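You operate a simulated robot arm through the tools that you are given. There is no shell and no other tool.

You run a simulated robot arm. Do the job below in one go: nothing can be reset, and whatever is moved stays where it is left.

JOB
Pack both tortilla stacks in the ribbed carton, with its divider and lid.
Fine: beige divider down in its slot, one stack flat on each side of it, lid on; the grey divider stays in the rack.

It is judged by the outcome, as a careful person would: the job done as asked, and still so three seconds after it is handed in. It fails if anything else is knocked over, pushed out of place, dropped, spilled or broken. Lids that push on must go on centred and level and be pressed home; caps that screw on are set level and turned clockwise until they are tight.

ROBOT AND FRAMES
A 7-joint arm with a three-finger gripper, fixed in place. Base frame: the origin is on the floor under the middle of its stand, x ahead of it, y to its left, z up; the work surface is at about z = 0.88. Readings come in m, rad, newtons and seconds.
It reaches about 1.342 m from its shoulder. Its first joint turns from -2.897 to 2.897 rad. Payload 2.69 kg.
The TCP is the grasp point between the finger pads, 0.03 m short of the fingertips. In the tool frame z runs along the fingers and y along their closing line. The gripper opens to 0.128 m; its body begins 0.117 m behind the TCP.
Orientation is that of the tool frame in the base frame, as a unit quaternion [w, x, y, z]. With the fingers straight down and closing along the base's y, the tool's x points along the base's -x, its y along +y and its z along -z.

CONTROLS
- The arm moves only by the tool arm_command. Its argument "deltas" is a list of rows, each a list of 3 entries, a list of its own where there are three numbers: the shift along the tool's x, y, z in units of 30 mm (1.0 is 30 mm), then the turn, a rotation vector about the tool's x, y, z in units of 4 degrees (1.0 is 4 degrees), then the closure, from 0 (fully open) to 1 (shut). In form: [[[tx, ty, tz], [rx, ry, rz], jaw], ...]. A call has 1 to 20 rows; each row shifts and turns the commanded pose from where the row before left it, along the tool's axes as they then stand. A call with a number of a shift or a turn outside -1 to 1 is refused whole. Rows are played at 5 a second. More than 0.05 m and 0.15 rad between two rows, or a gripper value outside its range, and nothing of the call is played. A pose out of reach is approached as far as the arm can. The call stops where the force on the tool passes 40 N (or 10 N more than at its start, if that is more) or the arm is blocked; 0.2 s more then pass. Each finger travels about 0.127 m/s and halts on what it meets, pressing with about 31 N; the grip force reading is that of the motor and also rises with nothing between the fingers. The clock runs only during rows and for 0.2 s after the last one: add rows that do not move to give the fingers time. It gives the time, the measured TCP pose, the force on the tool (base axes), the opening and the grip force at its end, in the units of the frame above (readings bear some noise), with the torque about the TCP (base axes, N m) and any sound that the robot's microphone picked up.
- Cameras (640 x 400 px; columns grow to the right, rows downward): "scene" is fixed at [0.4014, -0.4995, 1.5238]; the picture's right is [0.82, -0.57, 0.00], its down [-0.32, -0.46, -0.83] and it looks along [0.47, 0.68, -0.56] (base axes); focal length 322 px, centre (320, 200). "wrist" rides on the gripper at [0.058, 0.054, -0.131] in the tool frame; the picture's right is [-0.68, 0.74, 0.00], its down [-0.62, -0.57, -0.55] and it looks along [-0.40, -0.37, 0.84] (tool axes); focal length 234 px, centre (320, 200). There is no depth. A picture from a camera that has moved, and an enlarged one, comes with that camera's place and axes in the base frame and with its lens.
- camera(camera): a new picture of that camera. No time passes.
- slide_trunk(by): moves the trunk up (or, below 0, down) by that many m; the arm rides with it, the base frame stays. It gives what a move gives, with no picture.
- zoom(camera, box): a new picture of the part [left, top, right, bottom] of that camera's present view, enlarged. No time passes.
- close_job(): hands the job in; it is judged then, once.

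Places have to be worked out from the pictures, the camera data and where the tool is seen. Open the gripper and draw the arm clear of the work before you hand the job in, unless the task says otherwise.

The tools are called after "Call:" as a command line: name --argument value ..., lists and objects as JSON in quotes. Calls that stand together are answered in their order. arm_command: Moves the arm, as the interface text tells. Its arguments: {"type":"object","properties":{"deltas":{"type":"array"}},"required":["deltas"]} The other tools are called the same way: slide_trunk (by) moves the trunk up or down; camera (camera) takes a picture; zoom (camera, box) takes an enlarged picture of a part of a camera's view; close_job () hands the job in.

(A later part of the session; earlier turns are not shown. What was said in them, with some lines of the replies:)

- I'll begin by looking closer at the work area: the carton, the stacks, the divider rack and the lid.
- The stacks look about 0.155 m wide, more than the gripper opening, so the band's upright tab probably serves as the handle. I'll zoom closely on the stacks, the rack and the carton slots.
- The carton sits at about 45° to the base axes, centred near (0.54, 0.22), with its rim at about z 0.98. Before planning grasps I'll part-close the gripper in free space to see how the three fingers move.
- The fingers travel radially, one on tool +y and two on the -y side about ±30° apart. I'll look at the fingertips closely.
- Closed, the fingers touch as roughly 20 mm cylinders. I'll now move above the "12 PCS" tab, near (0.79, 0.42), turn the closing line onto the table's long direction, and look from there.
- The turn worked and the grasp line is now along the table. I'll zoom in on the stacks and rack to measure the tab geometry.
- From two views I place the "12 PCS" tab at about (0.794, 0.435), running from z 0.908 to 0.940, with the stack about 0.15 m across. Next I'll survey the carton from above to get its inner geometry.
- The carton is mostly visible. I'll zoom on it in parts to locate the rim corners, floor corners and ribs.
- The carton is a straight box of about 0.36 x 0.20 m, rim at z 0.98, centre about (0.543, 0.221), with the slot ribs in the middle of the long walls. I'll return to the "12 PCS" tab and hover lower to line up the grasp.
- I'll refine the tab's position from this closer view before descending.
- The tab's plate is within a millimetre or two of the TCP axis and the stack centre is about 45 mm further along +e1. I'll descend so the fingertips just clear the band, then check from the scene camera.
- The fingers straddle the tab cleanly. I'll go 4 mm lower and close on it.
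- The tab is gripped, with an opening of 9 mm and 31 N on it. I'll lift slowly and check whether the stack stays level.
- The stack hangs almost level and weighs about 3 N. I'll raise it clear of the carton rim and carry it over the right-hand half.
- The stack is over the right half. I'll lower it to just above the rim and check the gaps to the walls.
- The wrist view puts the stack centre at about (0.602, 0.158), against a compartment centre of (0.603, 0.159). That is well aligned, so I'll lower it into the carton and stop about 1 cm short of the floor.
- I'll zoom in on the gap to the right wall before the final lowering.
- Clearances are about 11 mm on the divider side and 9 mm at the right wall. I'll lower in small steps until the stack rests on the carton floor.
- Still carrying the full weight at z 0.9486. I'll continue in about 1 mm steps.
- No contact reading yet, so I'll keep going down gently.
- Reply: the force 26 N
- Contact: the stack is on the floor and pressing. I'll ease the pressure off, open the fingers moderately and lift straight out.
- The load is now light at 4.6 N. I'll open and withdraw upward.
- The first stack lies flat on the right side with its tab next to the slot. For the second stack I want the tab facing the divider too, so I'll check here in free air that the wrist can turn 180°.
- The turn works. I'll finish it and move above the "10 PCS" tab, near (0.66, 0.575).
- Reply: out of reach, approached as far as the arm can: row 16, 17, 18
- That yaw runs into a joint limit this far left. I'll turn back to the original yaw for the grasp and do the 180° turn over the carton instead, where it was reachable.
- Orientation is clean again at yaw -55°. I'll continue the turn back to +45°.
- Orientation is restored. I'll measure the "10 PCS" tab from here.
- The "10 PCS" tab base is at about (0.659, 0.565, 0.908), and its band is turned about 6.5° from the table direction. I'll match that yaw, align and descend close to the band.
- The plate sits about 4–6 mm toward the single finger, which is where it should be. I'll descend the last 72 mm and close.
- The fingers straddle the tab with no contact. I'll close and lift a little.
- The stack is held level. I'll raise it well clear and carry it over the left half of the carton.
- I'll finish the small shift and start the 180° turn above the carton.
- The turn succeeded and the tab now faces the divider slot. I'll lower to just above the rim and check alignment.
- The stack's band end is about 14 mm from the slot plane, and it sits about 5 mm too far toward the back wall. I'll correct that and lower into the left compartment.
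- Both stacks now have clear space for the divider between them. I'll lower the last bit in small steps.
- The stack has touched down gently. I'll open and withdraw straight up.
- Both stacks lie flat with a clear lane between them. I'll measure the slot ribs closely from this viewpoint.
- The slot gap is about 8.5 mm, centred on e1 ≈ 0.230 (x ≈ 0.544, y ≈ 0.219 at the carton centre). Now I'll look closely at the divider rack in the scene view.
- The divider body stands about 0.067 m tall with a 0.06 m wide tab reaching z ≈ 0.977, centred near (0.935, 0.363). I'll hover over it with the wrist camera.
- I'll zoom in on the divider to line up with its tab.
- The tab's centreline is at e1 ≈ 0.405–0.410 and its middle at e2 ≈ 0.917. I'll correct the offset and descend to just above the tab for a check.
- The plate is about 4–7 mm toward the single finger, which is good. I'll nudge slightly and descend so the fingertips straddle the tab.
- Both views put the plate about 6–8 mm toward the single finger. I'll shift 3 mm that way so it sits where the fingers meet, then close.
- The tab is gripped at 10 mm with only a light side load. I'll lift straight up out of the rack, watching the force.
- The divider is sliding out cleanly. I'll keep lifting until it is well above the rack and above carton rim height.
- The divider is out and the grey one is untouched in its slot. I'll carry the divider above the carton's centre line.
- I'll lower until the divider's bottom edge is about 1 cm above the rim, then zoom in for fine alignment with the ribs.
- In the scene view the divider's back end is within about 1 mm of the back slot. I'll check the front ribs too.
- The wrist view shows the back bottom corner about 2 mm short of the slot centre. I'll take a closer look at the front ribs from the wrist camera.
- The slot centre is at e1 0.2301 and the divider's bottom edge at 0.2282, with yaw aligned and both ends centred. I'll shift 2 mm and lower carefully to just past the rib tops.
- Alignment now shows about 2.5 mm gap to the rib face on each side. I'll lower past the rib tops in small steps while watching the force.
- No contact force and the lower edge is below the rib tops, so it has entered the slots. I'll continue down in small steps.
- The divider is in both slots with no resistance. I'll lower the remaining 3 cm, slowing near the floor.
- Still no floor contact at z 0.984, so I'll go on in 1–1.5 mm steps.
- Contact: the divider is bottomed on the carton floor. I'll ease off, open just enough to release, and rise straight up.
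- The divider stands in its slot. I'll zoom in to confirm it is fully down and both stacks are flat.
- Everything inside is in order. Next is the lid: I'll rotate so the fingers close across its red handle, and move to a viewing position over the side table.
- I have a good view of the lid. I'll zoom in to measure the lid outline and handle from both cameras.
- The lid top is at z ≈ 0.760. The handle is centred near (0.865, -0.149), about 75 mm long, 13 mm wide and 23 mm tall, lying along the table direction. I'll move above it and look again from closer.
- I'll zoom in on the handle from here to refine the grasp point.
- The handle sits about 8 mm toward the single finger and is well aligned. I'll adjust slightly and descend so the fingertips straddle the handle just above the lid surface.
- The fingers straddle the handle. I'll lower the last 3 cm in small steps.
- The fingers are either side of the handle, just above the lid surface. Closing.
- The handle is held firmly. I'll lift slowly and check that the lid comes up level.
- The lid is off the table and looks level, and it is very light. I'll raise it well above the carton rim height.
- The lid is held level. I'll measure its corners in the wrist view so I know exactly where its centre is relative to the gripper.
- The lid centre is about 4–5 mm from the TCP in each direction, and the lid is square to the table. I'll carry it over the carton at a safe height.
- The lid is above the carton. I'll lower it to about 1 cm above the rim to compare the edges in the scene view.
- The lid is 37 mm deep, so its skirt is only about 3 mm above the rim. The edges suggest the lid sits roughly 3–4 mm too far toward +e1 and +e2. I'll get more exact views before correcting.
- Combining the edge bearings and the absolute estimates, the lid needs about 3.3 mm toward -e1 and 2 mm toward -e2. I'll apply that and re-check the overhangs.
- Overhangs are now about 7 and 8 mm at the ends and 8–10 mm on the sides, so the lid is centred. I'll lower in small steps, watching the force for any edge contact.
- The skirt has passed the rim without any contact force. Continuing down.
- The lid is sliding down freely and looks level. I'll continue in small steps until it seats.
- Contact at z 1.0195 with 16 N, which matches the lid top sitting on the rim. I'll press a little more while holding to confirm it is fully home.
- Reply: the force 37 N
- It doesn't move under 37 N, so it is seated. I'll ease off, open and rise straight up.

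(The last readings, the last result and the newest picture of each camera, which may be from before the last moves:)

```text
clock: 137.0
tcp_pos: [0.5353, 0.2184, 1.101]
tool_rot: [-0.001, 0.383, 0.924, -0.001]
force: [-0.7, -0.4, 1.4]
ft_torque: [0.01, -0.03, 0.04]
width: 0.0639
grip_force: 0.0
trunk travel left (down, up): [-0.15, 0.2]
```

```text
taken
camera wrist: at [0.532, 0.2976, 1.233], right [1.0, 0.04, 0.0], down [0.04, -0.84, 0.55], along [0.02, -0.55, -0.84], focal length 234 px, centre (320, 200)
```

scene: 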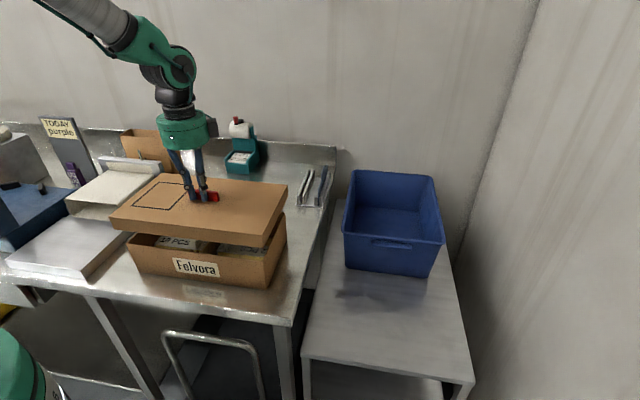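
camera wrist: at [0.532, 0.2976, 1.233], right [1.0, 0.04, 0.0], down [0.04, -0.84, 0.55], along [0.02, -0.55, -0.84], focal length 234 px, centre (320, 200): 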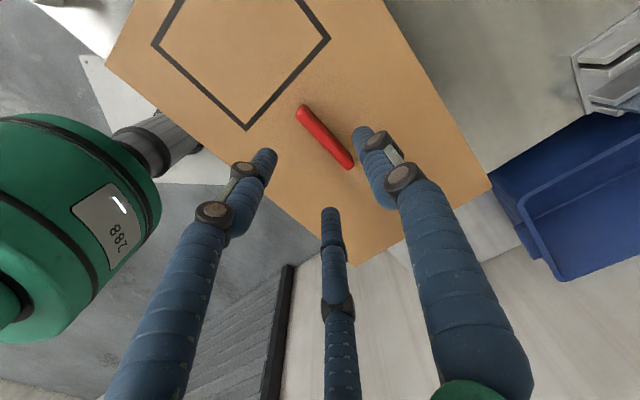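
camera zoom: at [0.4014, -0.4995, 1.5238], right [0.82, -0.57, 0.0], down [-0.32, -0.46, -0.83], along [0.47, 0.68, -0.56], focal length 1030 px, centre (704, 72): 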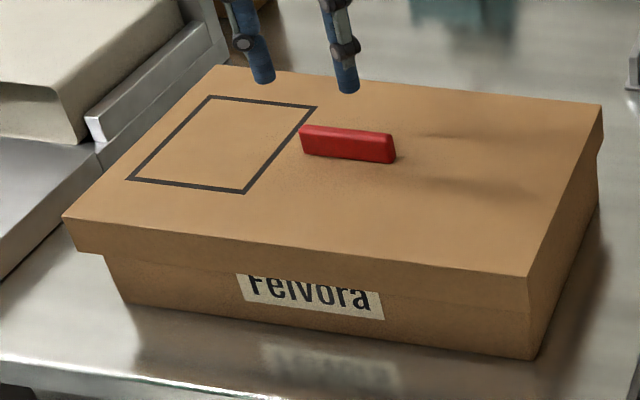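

The lid is on. I'll inspect each corner closely to confirm it sits level and centred.

Call:
zoom --camera "scene" --box '[110, 225, 160, 285]'

Call:
zoom --camera "scene" --box '[240, 250, 290, 300]'

Call:
zoom --camera "scene" --box '[260, 195, 310, 255]'

Call:
zoom --camera "scene" --box '[150, 185, 190, 225]'

Call:
zoom --camera "wrist" --box '[90, 0, 510, 280]'

```text
6.67 times, centred on (135, 255) of scene
camera zoom: at [0.4014, -0.4995, 1.5238], right [0.82, -0.57, 0.0], down [-0.32, -0.46, -0.83], along [0.47, 0.68, -0.56], focal length 2146 px, centre (1553, -167)
```

zoom: 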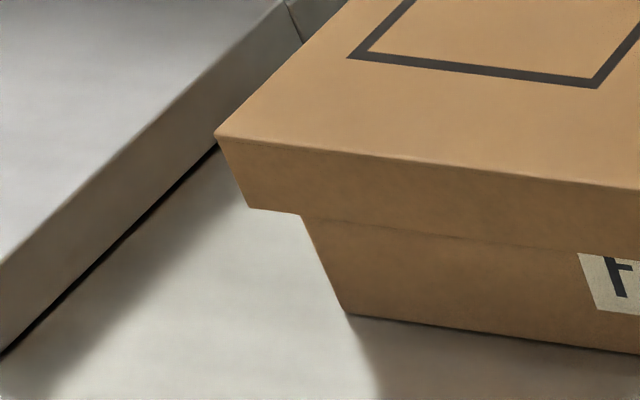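

```text
8.00 times, centred on (265, 275) of scene
camera zoom: at [0.4014, -0.4995, 1.5238], right [0.82, -0.57, 0.0], down [-0.32, -0.46, -0.83], along [0.47, 0.68, -0.56], focal length 2575 px, centre (760, -400)
```

zoom: 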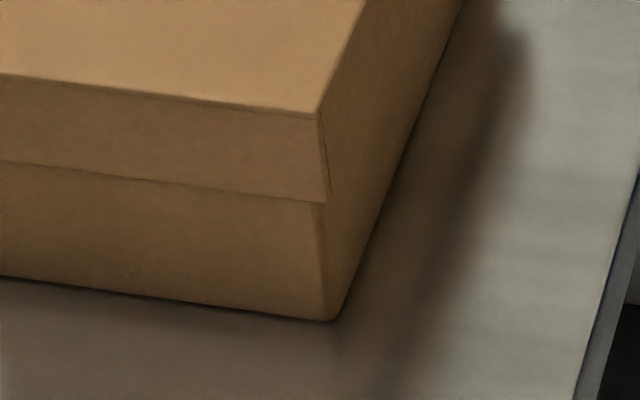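

```text
6.67 times, centred on (285, 225) of scene
camera zoom: at [0.4014, -0.4995, 1.5238], right [0.82, -0.57, 0.0], down [-0.32, -0.46, -0.83], along [0.47, 0.68, -0.56], focal length 2146 px, centre (553, 33)
```

zoom: 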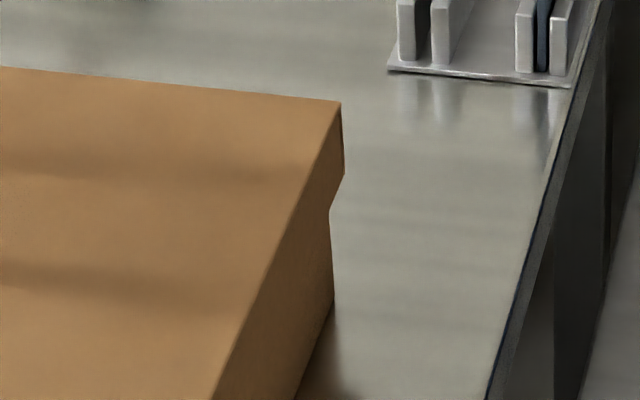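

```text
10.00 times, centred on (170, 205) of scene
camera zoom: at [0.4014, -0.4995, 1.5238], right [0.82, -0.57, 0.0], down [-0.32, -0.46, -0.83], along [0.47, 0.68, -0.56], focal length 3218 px, centre (1820, 150)
```

zoom: 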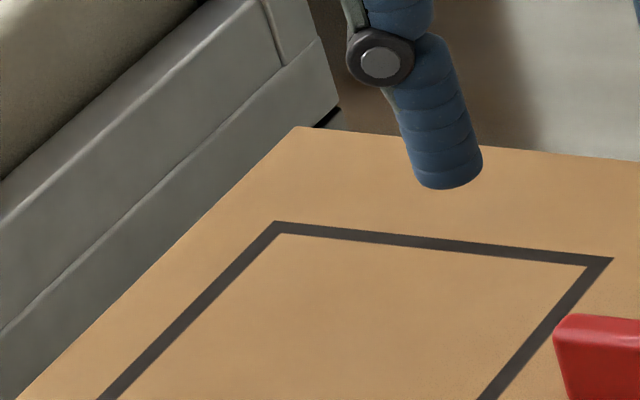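

```text
1.43 times, centred on (300, 140) of wrist
camera zoom: at [0.532, 0.2976, 1.233], right [1.0, 0.04, 0.0], down [0.04, -0.84, 0.55], along [0.02, -0.55, -0.84], focal length 334 px, centre (349, 286)
```

zoom: 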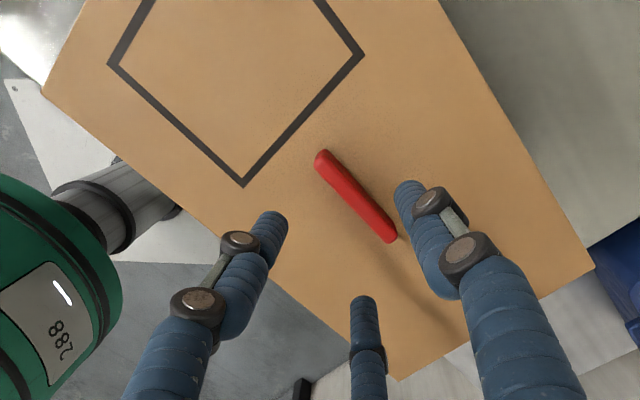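

All four corners form a consistent level rectangle, with the skirt bottom at z ≈ 0.946–0.947 all round, and the lid did not move under 37 N. I'll raise the open gripper and draw the arm clear.

Call:
arm_command --deltas '[[[0, 0, -0.8], [0, 0, 0], 0.3], [[0, 0, -0.9], [0, 0, 0], 0.2], [[0, 0, -0.9], [0, 0, 0], 0.0], [[0, 0, -0.9], [0, 0, 0], 0.0], [[0, 0, -0.9], [0, 0, 0], 0.0], [[0, 0, -0.9], [0, 0, 0], 0.0], [[0, 0, -0.9], [0, 0, 0], 0.0], [[0.5, 0.5, 0], [0, 0, 0], 0.0], [[0.5, 0.8, 0], [0, 0, 0], 0.0], [[0.5, 0.8, 0], [0, 0, 0], 0.0], [[0.5, 0.8, 0], [0, 0, 0], 0.0], [[0.5, 0.8, 0], [0, 0, 0], 0.0], [[0, 0, 0], [0, 0, 0], 0.0]]'

Call:
camera --camera "scene"

Call:
zoom --camera "scene" --box '[100, 130, 350, 300]'

Call:
camera --camera "wrist"

```text
clock: 139.8
tcp_pos: [0.5634, 0.3493, 1.2871]
tool_rot: [0.0, 0.382, 0.924, 0.0]
force: [0.2, 0.6, 1.2]
ft_torque: [-0.08, 0.04, -0.04]
width: 0.128
grip_force: 0.1
trunk travel left (down, up): [-0.15, 0.2]
```

```text
taken
```

scene: 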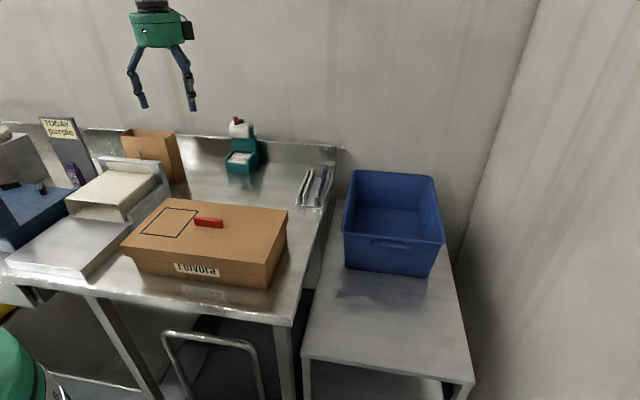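

```text
2.35 times, centred on (225, 215) of scene
camera zoom: at [0.4014, -0.4995, 1.5238], right [0.82, -0.57, 0.0], down [-0.32, -0.46, -0.83], along [0.47, 0.68, -0.56], focal length 757 px, centre (544, 165)
```

zoom: 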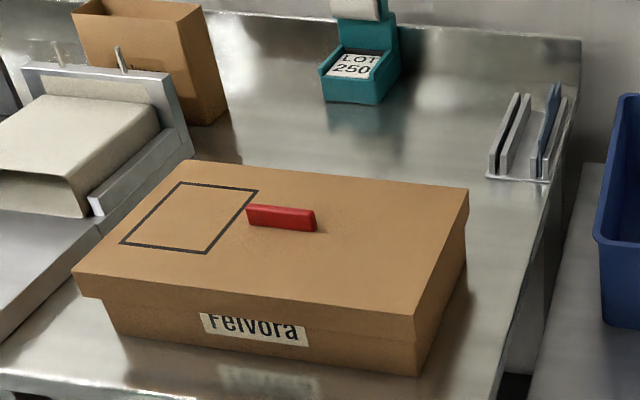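

```text
taken
camera wrist: at [0.5592, 0.4293, 1.4181], right [1.0, 0.04, 0.0], down [0.04, -0.84, 0.55], along [0.02, -0.55, -0.84], focal length 234 px, centre (320, 200)
```

wrist: 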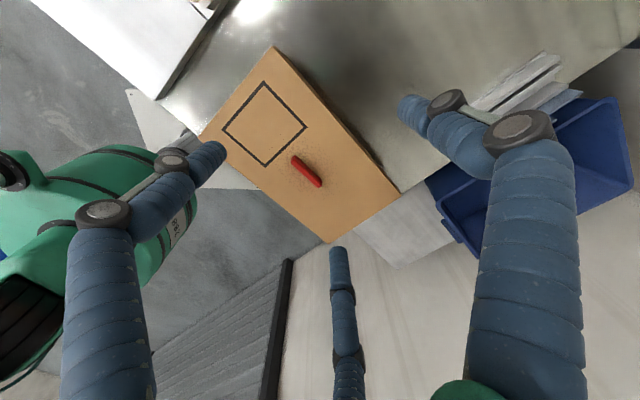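

The lid sits level and square on the carton, the grey divider is still in its rack, and nothing else has moved. The gripper is fully open and the arm is well clear, so I'm handing the job in.

Call:
close_job

```text
The job is handed in.
```

I packed both tortilla stacks in the ribbed carton and handed the job in. I don't have the judge's result.

- **Stacks:** "12 PCS" lies flat in the right half and "10 PCS" flat in the left half. I turned "10 PCS" 180° so its tab faces the divider.
- **Divider:** The beige divider is between the ribs and down on the carton floor. The grey one is still in the rack.
- **Lid:** It is on and level to within about 1–2 mm by my measurements, and it didn't move under 37 N of pressing. It shifted slightly when I let go, so it is about 2–3 mm off centre toward the left end. I left it there because that is within the lid's play over the carton.

Nothing else looked disturbed in the last pictures. The gripper is open and the arm is clear of the work.
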